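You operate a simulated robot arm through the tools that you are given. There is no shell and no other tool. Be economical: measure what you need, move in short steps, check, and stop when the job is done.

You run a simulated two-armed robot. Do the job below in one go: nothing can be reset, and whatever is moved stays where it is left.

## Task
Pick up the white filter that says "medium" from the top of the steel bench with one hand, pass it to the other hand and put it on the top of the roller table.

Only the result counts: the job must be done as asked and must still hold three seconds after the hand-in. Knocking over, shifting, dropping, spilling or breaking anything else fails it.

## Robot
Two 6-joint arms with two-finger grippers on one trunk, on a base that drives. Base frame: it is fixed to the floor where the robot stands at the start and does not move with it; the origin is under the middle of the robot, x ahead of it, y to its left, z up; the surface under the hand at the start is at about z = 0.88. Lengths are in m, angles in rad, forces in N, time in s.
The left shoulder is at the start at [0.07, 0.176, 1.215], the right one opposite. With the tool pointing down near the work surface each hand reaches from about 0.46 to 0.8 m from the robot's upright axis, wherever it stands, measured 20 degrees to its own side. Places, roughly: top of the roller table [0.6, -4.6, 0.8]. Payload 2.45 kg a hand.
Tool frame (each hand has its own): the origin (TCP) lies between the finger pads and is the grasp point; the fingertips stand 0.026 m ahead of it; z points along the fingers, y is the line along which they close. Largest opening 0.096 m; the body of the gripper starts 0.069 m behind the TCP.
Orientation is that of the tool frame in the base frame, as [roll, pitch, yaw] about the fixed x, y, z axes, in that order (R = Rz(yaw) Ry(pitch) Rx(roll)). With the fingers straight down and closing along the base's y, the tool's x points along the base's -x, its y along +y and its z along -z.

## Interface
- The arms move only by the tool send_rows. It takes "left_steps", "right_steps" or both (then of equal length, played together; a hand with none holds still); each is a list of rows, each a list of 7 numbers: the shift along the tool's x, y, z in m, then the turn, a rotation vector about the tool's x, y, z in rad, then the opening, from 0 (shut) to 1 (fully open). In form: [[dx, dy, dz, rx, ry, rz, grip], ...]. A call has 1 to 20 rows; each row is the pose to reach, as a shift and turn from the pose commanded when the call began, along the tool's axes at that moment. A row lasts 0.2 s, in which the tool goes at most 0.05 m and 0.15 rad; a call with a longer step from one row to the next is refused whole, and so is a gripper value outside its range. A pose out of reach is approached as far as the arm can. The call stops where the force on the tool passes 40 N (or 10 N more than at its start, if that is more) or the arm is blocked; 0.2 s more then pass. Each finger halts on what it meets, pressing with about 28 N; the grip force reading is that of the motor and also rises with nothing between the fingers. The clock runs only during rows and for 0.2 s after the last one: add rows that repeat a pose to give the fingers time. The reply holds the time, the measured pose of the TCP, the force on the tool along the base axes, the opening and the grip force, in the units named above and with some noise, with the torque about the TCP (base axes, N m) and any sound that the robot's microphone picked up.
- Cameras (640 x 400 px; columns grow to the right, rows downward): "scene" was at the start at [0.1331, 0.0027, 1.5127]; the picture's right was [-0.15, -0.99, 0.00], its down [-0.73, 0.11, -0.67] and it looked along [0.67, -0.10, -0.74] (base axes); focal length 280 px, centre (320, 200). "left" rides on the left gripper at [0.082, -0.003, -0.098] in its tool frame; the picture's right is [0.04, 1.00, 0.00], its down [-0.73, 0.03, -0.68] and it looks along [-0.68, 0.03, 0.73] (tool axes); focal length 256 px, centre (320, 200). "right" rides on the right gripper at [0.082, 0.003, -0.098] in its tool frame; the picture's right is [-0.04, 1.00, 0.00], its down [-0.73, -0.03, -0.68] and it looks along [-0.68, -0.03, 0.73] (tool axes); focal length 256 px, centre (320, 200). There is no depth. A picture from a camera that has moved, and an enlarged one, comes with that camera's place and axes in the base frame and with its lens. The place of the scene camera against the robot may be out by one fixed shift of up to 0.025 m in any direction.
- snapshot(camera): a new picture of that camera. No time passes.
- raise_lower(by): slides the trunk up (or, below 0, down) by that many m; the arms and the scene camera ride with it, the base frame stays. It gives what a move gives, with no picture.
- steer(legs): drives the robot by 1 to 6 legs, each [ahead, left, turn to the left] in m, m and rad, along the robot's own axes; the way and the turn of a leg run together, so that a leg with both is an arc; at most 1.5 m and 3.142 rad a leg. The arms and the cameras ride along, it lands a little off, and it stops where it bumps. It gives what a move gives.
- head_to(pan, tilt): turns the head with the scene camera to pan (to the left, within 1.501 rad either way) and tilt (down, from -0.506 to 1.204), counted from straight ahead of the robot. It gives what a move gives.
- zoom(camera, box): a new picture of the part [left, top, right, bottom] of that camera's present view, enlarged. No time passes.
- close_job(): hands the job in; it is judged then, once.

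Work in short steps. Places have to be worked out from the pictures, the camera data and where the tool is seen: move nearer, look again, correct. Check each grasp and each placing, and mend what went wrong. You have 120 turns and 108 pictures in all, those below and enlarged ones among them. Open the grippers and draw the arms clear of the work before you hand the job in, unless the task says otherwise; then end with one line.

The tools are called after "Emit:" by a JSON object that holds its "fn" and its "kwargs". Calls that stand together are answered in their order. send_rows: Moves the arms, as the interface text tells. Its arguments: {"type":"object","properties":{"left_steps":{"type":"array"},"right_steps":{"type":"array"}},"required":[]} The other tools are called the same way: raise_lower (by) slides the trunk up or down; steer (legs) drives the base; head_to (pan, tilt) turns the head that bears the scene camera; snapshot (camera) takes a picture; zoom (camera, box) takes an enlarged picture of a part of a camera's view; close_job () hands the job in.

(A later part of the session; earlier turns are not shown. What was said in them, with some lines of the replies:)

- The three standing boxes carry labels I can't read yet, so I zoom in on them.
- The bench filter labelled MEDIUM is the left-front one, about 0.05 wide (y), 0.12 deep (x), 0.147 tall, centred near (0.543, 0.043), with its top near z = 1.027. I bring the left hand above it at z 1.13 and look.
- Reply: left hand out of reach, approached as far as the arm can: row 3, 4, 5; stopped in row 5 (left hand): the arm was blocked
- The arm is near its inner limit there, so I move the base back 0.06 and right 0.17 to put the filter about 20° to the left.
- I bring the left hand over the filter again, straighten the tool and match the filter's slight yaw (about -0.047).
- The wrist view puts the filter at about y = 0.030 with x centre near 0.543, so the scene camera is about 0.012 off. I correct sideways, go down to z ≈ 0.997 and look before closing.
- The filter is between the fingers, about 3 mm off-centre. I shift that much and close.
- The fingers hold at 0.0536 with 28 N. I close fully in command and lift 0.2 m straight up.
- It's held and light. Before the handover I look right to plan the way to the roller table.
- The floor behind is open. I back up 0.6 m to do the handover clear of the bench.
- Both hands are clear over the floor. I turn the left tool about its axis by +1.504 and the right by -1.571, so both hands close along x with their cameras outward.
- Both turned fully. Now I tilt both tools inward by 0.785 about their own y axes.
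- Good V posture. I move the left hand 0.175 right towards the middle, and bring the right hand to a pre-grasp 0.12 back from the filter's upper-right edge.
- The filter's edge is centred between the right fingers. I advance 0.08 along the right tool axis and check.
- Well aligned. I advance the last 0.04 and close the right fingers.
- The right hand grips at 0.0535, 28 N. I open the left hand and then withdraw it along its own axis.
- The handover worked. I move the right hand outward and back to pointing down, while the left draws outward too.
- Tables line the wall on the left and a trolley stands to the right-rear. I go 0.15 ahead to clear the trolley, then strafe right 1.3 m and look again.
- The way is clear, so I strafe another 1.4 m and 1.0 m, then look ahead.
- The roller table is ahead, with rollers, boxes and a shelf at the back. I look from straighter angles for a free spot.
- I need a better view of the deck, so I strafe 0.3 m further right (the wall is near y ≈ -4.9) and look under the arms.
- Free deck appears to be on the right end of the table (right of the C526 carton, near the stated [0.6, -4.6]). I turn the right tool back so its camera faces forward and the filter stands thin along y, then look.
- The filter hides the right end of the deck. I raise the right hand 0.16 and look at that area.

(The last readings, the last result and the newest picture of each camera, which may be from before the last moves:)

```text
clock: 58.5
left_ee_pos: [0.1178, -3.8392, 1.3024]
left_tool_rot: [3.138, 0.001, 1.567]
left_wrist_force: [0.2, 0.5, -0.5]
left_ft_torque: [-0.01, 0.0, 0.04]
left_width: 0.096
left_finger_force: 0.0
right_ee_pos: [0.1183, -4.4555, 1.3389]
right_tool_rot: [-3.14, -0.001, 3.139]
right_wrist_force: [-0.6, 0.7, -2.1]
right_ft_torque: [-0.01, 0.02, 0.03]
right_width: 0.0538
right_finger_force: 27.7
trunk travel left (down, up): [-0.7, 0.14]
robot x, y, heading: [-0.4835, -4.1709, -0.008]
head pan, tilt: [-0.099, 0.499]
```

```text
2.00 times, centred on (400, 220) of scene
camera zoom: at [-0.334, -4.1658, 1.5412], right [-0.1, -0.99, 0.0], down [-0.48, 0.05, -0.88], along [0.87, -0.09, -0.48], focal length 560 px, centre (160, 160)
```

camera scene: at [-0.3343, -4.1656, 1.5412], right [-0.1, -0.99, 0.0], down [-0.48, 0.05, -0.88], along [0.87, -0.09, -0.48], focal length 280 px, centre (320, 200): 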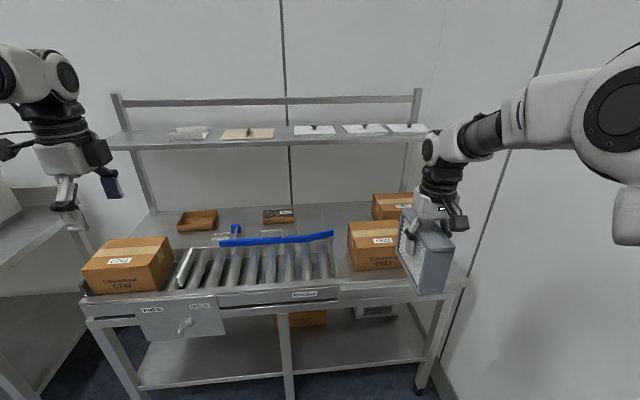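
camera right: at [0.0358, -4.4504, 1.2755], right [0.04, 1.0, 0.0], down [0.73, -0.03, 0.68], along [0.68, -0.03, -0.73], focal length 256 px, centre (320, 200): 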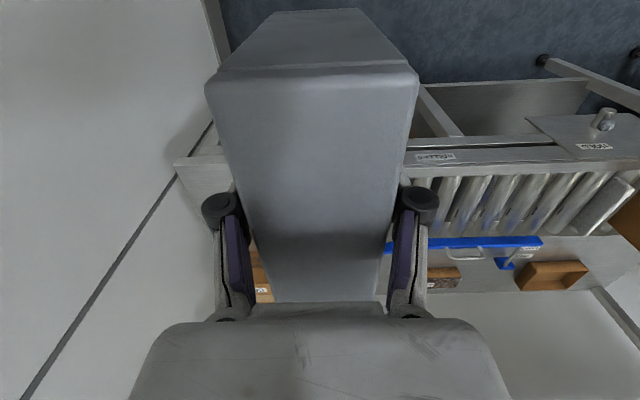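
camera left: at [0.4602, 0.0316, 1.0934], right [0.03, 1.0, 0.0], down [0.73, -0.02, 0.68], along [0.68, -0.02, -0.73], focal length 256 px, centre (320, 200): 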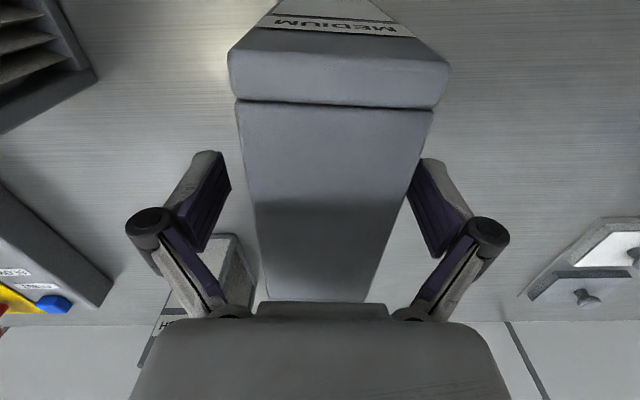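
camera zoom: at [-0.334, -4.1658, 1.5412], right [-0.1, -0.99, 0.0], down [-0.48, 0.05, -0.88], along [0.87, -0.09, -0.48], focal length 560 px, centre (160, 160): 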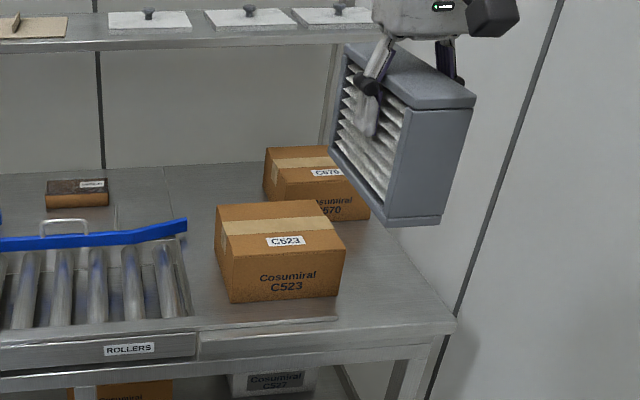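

The free deck spot right of C523 is about x 0.37–0.66, y -4.60 to -4.78, so I aim for (0.48, -4.69). The wall is close, so I will turn the robot right by 0.4 to keep the elbow clear. First I pull the left arm back.

Emit:
{"fn": "send_rows", "kwargs": {"left_steps": [[0.02, -0.036, -0.016, 0, 0, 0, 1], [0.04, -0.072, -0.032, 0, 0, 0, 1], [0.06, -0.108, -0.048, 0, 0, 0, 1], [0.08, -0.144, -0.064, 0, 0, 0, 1], [0.095, -0.18, -0.08, 0, 0, 0, 1], [0.095, -0.18, -0.08, 0, 0, 0, 1]]}}

Emit:
{"fn": "steer", "kwargs": {"legs": [[0, 0, -0.4]]}}

Emit:
{"fn": "snapshot", "kwargs": {"camera": "scene"}}

```text
clock: 59.9
left_ee_pos: [-0.0086, -3.7361, 1.3893]
left_tool_rot: [3.138, 0.0, 1.566]
left_wrist_force: [-0.7, 0.5, 0.6]
left_ft_torque: [0.02, 0.0, 0.01]
left_width: 0.096
left_finger_force: 0.0
left hand out of reach, approached as far as the arm can: row 4, 5, 6
right_ee_pos: [0.1173, -4.455, 1.338]
right_tool_rot: [3.141, 0.0, 3.138]
right_wrist_force: [0.5, 0.4, -2.0]
right_ft_torque: [0.0, 0.06, 0.02]
right_width: 0.0534
right_finger_force: 28.1
trunk travel left (down, up): [-0.7, 0.14]
robot x, y, heading: [-0.4845, -4.1716, -0.0]
head pan, tilt: [-0.099, 0.499]
```

```text
clock: 61.5
left_ee_pos: [0.1253, -3.9529, 1.3886]
left_tool_rot: [3.138, 0.001, 1.166]
left_wrist_force: [-0.4, -0.1, -0.2]
left_ft_torque: [0.02, 0.01, 0.05]
left_width: 0.096
left_finger_force: 0.1
right_ee_pos: [-0.0397, -4.6633, 1.3377]
right_tool_rot: [-3.14, 0.0, 2.739]
right_wrist_force: [0.2, -0.2, -1.1]
right_ft_torque: [0.02, 0.01, -0.01]
right_width: 0.0536
right_finger_force: 28.6
trunk travel left (down, up): [-0.7, 0.14]
robot x, y, heading: [-0.4842, -4.1696, -0.405]
head pan, tilt: [-0.099, 0.499]
```

```text
75 pictures are left
camera scene: at [-0.349, -4.2187, 1.5412], right [-0.48, -0.88, 0.0], down [-0.42, 0.23, -0.88], along [0.77, -0.42, -0.48], focal length 280 px, centre (320, 200)
```

scene: 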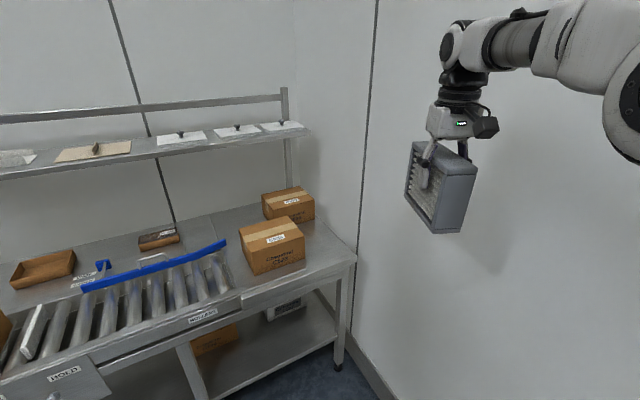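

The deck end is now clear in view. I zoom to measure it.

Emit:
{"fn": "zoom", "kwargs": {"camera": "scene", "box": [200, 160, 380, 310]}}

```text
2.67 times, centred on (290, 235) of scene
camera zoom: at [-0.349, -4.2187, 1.5412], right [-0.48, -0.88, 0.0], down [-0.42, 0.23, -0.88], along [0.77, -0.42, -0.48], focal length 747 px, centre (400, 107)
```

zoom: 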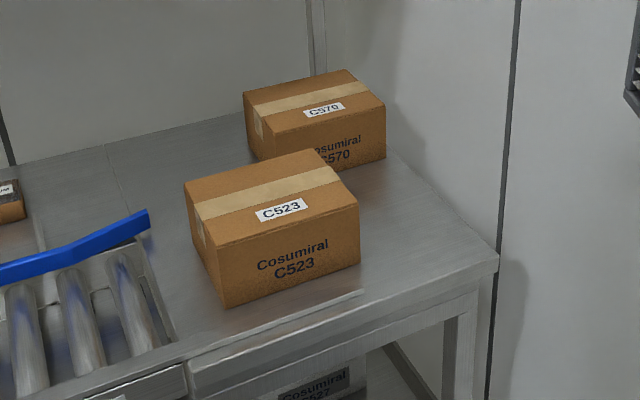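

The measurements agree: the free area runs from C523's right face at y ≈ -4.59 to the table edge at y ≈ -4.78, with its front edge at x ≈ 0.345. I drive in along base +x by about 0.46.

Emit:
{"fn": "steer", "kwargs": {"legs": [[0.434, 0.164, 0]]}}

Emit:
{"fn": "head_to", "kwargs": {"pan": -0.3, "tilt": 0.8}}

Emit:
{"fn": "snapshot", "kwargs": {"camera": "scene"}}

Emit:
{"fn": "snapshot", "kwargs": {"camera": "right"}}

```text
clock: 64.3
left_ee_pos: [0.5878, -3.9739, 1.3904]
left_tool_rot: [3.137, 0.001, 1.166]
left_wrist_force: [-0.5, 0.6, -0.2]
left_ft_torque: [-0.02, 0.04, 0.02]
left_width: 0.096
left_finger_force: 0.0
right_ee_pos: [0.4232, -4.6848, 1.3403]
right_tool_rot: [3.141, -0.001, 2.738]
right_wrist_force: [0.0, 0.6, -1.5]
right_ft_torque: [0.01, 0.05, -0.04]
right_width: 0.0534
right_finger_force: 28.5
trunk travel left (down, up): [-0.7, 0.14]
robot x, y, heading: [-0.0138, -4.1905, -0.402]
head pan, tilt: [-0.099, 0.499]
```

```text
clock: 65.1
left_ee_pos: [0.589, -3.9748, 1.3896]
left_tool_rot: [3.138, 0.002, 1.166]
left_wrist_force: [-0.2, 0.6, -0.5]
left_ft_torque: [-0.01, -0.01, -0.03]
left_width: 0.0959
left_finger_force: 0.1
right_ee_pos: [0.4248, -4.6851, 1.3383]
right_tool_rot: [-3.141, -0.001, 2.738]
right_wrist_force: [-0.5, 0.0, -2.5]
right_ft_torque: [0.0, 0.05, 0.01]
right_width: 0.0534
right_finger_force: 28.4
trunk travel left (down, up): [-0.7, 0.14]
robot x, y, heading: [-0.0159, -4.1898, -0.407]
head pan, tilt: [-0.3, 0.799]
```

```text
73 pictures are left
camera scene: at [0.0974, -4.2484, 1.5152], right [-0.65, -0.76, 0.0], down [-0.55, 0.46, -0.7], along [0.53, -0.45, -0.72], focal length 280 px, centre (320, 200)
```

scene: 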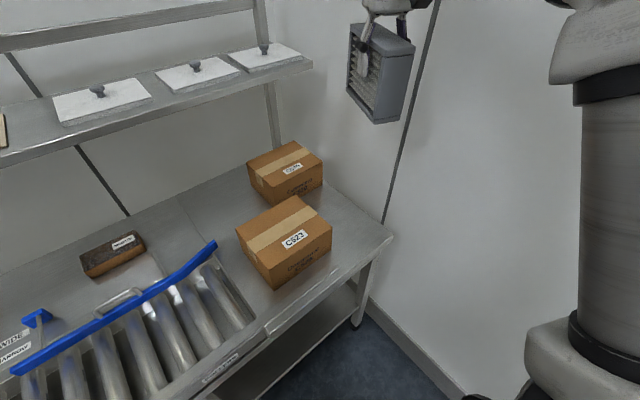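

```text
72 pictures are left
camera right: at [0.3508, -4.6494, 1.4352], right [0.43, 0.9, 0.0], down [0.66, -0.31, 0.68], along [0.61, -0.29, -0.73], focal length 256 px, centre (320, 200)
```

right: 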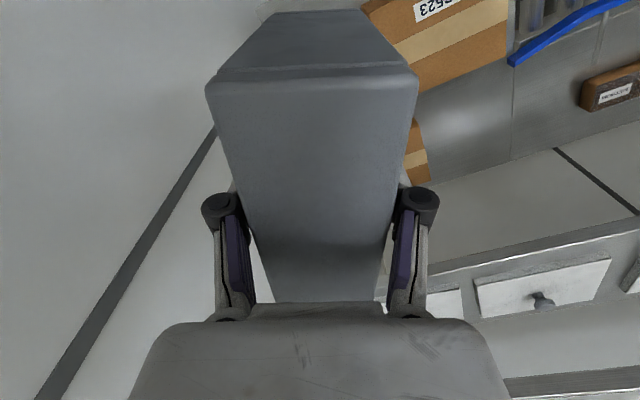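

Deck geometry is confirmed again. I align the tool square to the table, centre over (0.50, -4.69) and lower to about 0.15 above the deck.

Emit:
{"fn": "send_rows", "kwargs": {"right_steps": [[-0.024, 0.008, 0, 0, 0, -0.135, 0.1], [-0.048, 0.016, 0, 0, 0, -0.27, 0.1], [-0.071, 0.025, 0, 0, 0, -0.404, 0.1], [-0.071, 0.025, 0.04, 0, 0, -0.404, 0.1], [-0.071, 0.025, 0.08, 0, 0, -0.404, 0.1], [-0.071, 0.025, 0.12, 0, 0, -0.404, 0.1], [-0.071, 0.025, 0.16, 0, 0, -0.404, 0.1], [-0.071, 0.025, 0.2, 0, 0, -0.404, 0.1], [-0.071, 0.025, 0.24, 0, 0, -0.404, 0.1], [-0.071, 0.025, 0.28, 0, 0, -0.404, 0.1], [-0.071, 0.025, 0.28, 0, 0, -0.404, 0.1]]}}

Emit:
{"fn": "snapshot", "kwargs": {"camera": "scene"}}

Emit:
{"fn": "snapshot", "kwargs": {"camera": "right"}}

```text
clock: 67.5
left_ee_pos: [0.589, -3.9731, 1.3886]
left_tool_rot: [3.138, 0.001, 1.165]
left_wrist_force: [0.2, 1.2, 0.1]
left_ft_torque: [-0.02, 0.03, -0.02]
left_width: 0.0958
left_finger_force: 0.1
right_ee_pos: [0.4996, -4.6916, 1.0587]
right_tool_rot: [3.141, -0.001, -3.141]
right_wrist_force: [0.4, 1.0, -1.5]
right_ft_torque: [-0.02, 0.07, 0.02]
right_width: 0.0534
right_finger_force: 28.3
trunk travel left (down, up): [-0.7, 0.14]
robot x, y, heading: [-0.0166, -4.1872, -0.406]
head pan, tilt: [-0.3, 0.799]
```

```text
71 pictures are left
camera scene: at [0.0961, -4.2479, 1.5153], right [-0.65, -0.76, 0.0], down [-0.55, 0.46, -0.7], along [0.53, -0.45, -0.72], focal length 280 px, centre (320, 200)
```

scene: 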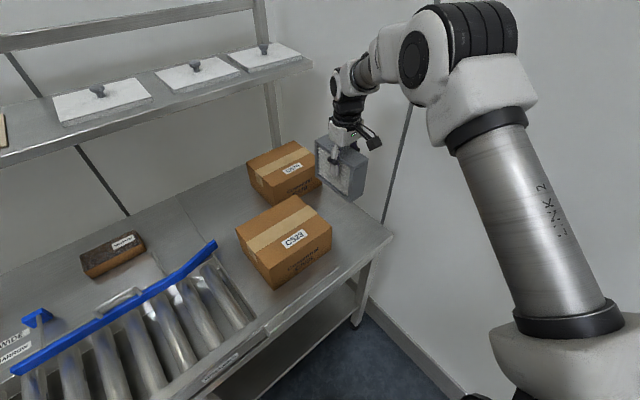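

```text
70 pictures are left
camera right: at [0.4177, -4.6862, 1.1554], right [0.04, 1.0, 0.0], down [0.73, -0.03, 0.68], along [0.68, -0.03, -0.73], focal length 256 px, centre (320, 200)
```

right: 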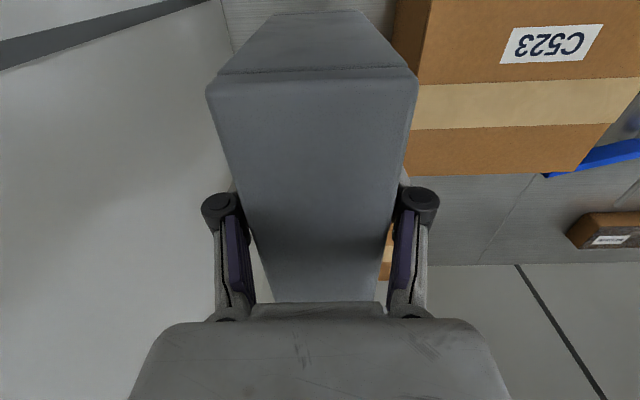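

The wrist view gives C523's face at y = -4.603 and the table edge at -4.798. I shift 8 mm to the centre of the gap and lower to just above the deck.

Emit:
{"fn": "send_rows", "kwargs": {"right_steps": [[0, -0.008, 0.03, 0, 0, 0, 0.1], [0, -0.008, 0.06, 0, 0, 0, 0.1], [0, -0.008, 0.09, 0, 0, 0, 0.1], [0, -0.008, 0.12, 0, 0, 0, 0.1], [0, -0.008, 0.14, 0, 0, 0, 0.1], [0, -0.008, 0.155, 0, 0, 0, 0.1], [0, -0.008, 0.155, 0, 0, 0, 0.1]]}}

Emit:
{"fn": "zoom", "kwargs": {"camera": "scene", "box": [220, 80, 420, 280]}}

```text
clock: 69.1
left_ee_pos: [0.5895, -3.9741, 1.3894]
left_tool_rot: [3.139, 0.0, 1.165]
left_wrist_force: [0.5, 0.7, 0.3]
left_ft_torque: [0.01, -0.01, -0.03]
left_width: 0.096
left_finger_force: 0.0
right_ee_pos: [0.4993, -4.6978, 0.9033]
right_tool_rot: [3.141, 0.001, -3.139]
right_wrist_force: [-0.5, -0.6, -2.8]
right_ft_torque: [0.0, 0.03, 0.01]
right_width: 0.0534
right_finger_force: 28.1
trunk travel left (down, up): [-0.7, 0.14]
robot x, y, heading: [-0.0086, -4.1902, -0.404]
head pan, tilt: [-0.3, 0.799]
```

```text
2.00 times, centred on (320, 180) of scene
camera zoom: at [0.0967, -4.2484, 1.5152], right [-0.65, -0.76, 0.0], down [-0.55, 0.46, -0.7], along [0.53, -0.45, -0.72], focal length 560 px, centre (320, 240)
```

zoom: 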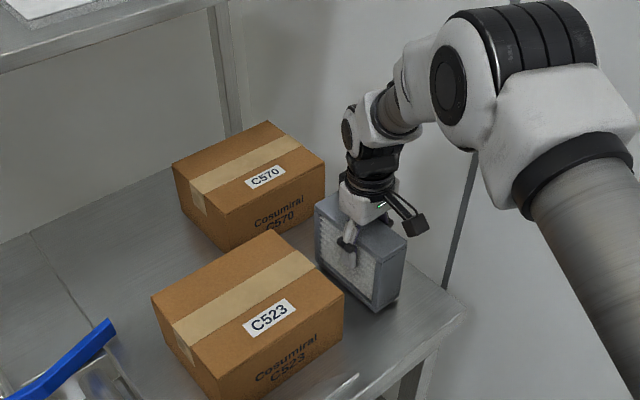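

No contact yet and about a centimetre remains. I go down in 3 mm rows.

Emit:
{"fn": "send_rows", "kwargs": {"right_steps": [[0, 0, 0.003, 0, 0, 0, 0.1], [0, 0, 0.006, 0, 0, 0, 0.1], [0, 0, 0.009, 0, 0, 0, 0.1], [0, 0, 0.012, 0, 0, 0, 0.1]]}}

```text
clock: 70.1
left_ee_pos: [0.5873, -3.9725, 1.391]
left_tool_rot: [3.136, 0.001, 1.164]
left_wrist_force: [0.2, 0.7, 0.2]
left_ft_torque: [0.0, -0.01, -0.04]
left_width: 0.0961
left_finger_force: 0.1
right_ee_pos: [0.4992, -4.6988, 0.8942]
right_tool_rot: [-3.139, 0.004, -3.14]
right_wrist_force: [0.4, -2.2, 15.9]
right_ft_torque: [0.01, 0.26, 0.13]
right_width: 0.0536
right_finger_force: 27.7
trunk travel left (down, up): [-0.7, 0.14]
robot x, y, heading: [-0.0168, -4.1904, -0.408]
head pan, tilt: [-0.3, 0.799]
```

Contact at TCP z = 0.894 with 16 N. I relieve 2 mm, open the fingers, and look.

Emit:
{"fn": "send_rows", "kwargs": {"right_steps": [[0, 0, -0.002, 0, 0, 0, 0.1], [0, 0, -0.002, 0, 0, 0, 0.6], [0, 0, -0.002, 0, 0, 0, 0.75], [0, 0, -0.002, 0, 0, 0, 0.9], [0, 0, -0.002, 0, 0, 0, 0.9]]}}

Emit:
{"fn": "zoom", "kwargs": {"camera": "scene", "box": [220, 80, 420, 280]}}

Emit:
{"fn": "snapshot", "kwargs": {"camera": "right"}}

```text
clock: 71.3
left_ee_pos: [0.5888, -3.9744, 1.3898]
left_tool_rot: [3.139, 0.003, 1.166]
left_wrist_force: [-0.3, 0.0, -0.6]
left_ft_torque: [0.0, 0.02, 0.01]
left_width: 0.0961
left_finger_force: 0.0
right_ee_pos: [0.4983, -4.6984, 0.8946]
right_tool_rot: [3.141, 0.0, -3.14]
right_wrist_force: [0.4, 0.4, 0.1]
right_ft_torque: [0.01, 0.0, 0.0]
right_width: 0.0866
right_finger_force: 0.1
trunk travel left (down, up): [-0.7, 0.14]
robot x, y, heading: [-0.0169, -4.1932, -0.408]
head pan, tilt: [-0.3, 0.799]
```

```text
2.00 times, centred on (320, 180) of scene
camera zoom: at [0.0963, -4.248, 1.5153], right [-0.65, -0.76, 0.0], down [-0.55, 0.46, -0.7], along [0.53, -0.45, -0.72], focal length 560 px, centre (320, 240)
```

zoom: 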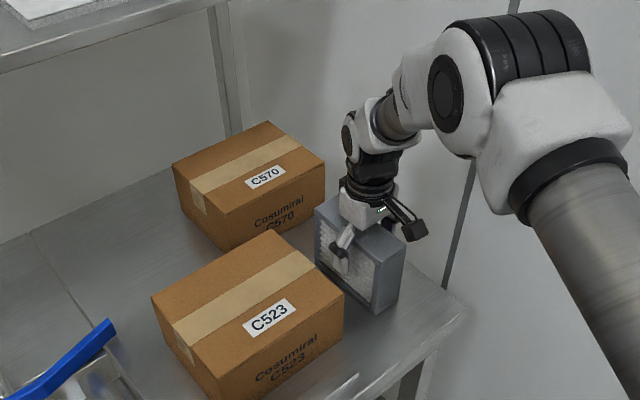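

```text
67 pictures are left
camera right: at [0.4171, -4.6939, 0.9906], right [0.04, 1.0, 0.0], down [0.73, -0.03, 0.68], along [0.68, -0.03, -0.73], focal length 256 px, centre (320, 200)
```

right: 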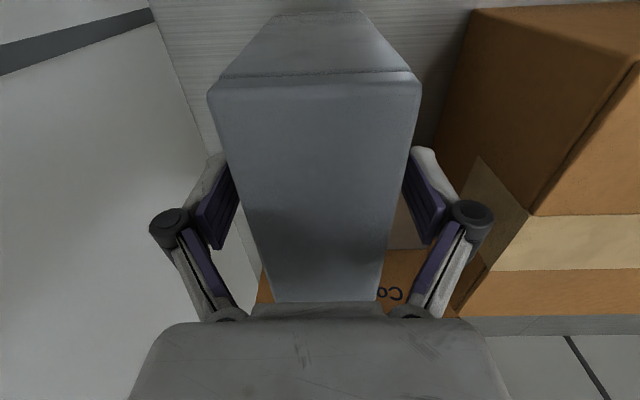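

The filter stands free between the open fingers, clear of both cartons. I withdraw straight up.

Emit:
{"fn": "send_rows", "kwargs": {"right_steps": [[0, 0, -0.015, 0, 0, 0, 0.9], [0, 0, -0.03, 0, 0, 0, 0.9], [0, 0, -0.06, 0, 0, 0, 0.9], [0, 0, -0.1, 0, 0, 0, 1], [0, 0, -0.15, 0, 0, 0, 1], [0, 0, -0.2, 0, 0, 0, 1], [0, 0, -0.25, 0, 0, 0, 1], [0, 0, -0.3, 0, 0, 0, 1], [0, 0, -0.35, 0, 0, 0, 1], [0, 0, -0.35, 0, 0, 0, 1]]}}

Emit:
{"fn": "zoom", "kwargs": {"camera": "scene", "box": [220, 80, 420, 280]}}

Emit:
{"fn": "snapshot", "kwargs": {"camera": "right"}}

```text
clock: 73.5
left_ee_pos: [0.5888, -3.975, 1.3894]
left_tool_rot: [3.137, 0.0, 1.166]
left_wrist_force: [0.5, -0.3, 0.5]
left_ft_torque: [0.05, 0.01, 0.0]
left_width: 0.0959
left_finger_force: 0.0
right_ee_pos: [0.4995, -4.6996, 1.243]
right_tool_rot: [3.141, 0.0, -3.14]
right_wrist_force: [-0.2, -0.1, 0.8]
right_ft_torque: [-0.02, 0.04, -0.01]
right_width: 0.0959
right_finger_force: 0.0
trunk travel left (down, up): [-0.7, 0.14]
robot x, y, heading: [-0.0174, -4.1942, -0.402]
head pan, tilt: [-0.3, 0.799]
```

```text
2.00 times, centred on (320, 180) of scene
camera zoom: at [0.0968, -4.2485, 1.5152], right [-0.65, -0.76, 0.0], down [-0.55, 0.46, -0.7], along [0.53, -0.45, -0.72], focal length 560 px, centre (320, 240)
```

zoom: 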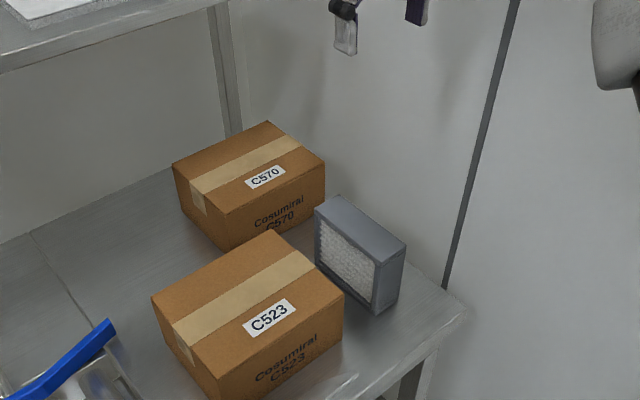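

```text
65 pictures are left
camera right: at [0.4176, -4.6938, 1.3398], right [0.04, 1.0, 0.0], down [0.73, -0.03, 0.68], along [0.68, -0.03, -0.73], focal length 256 px, centre (320, 200)
```

right: 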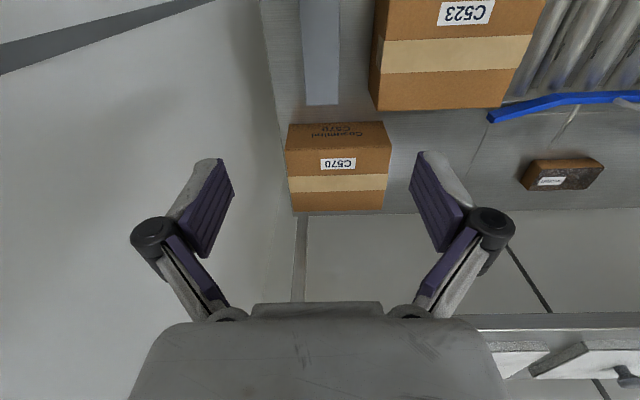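

The filter stands alone on the deck of the roller table. Both grippers are open and clear of the work and nothing else has moved, so I hand the job in.

Emit:
{"fn": "close_job", "kwargs": {}}

```text
The job is handed in.
```

The MEDIUM filter was picked up with the left hand, passed to the right hand in mid-air, and now stands on its narrow side on the flat right-hand end of the roller table's top.
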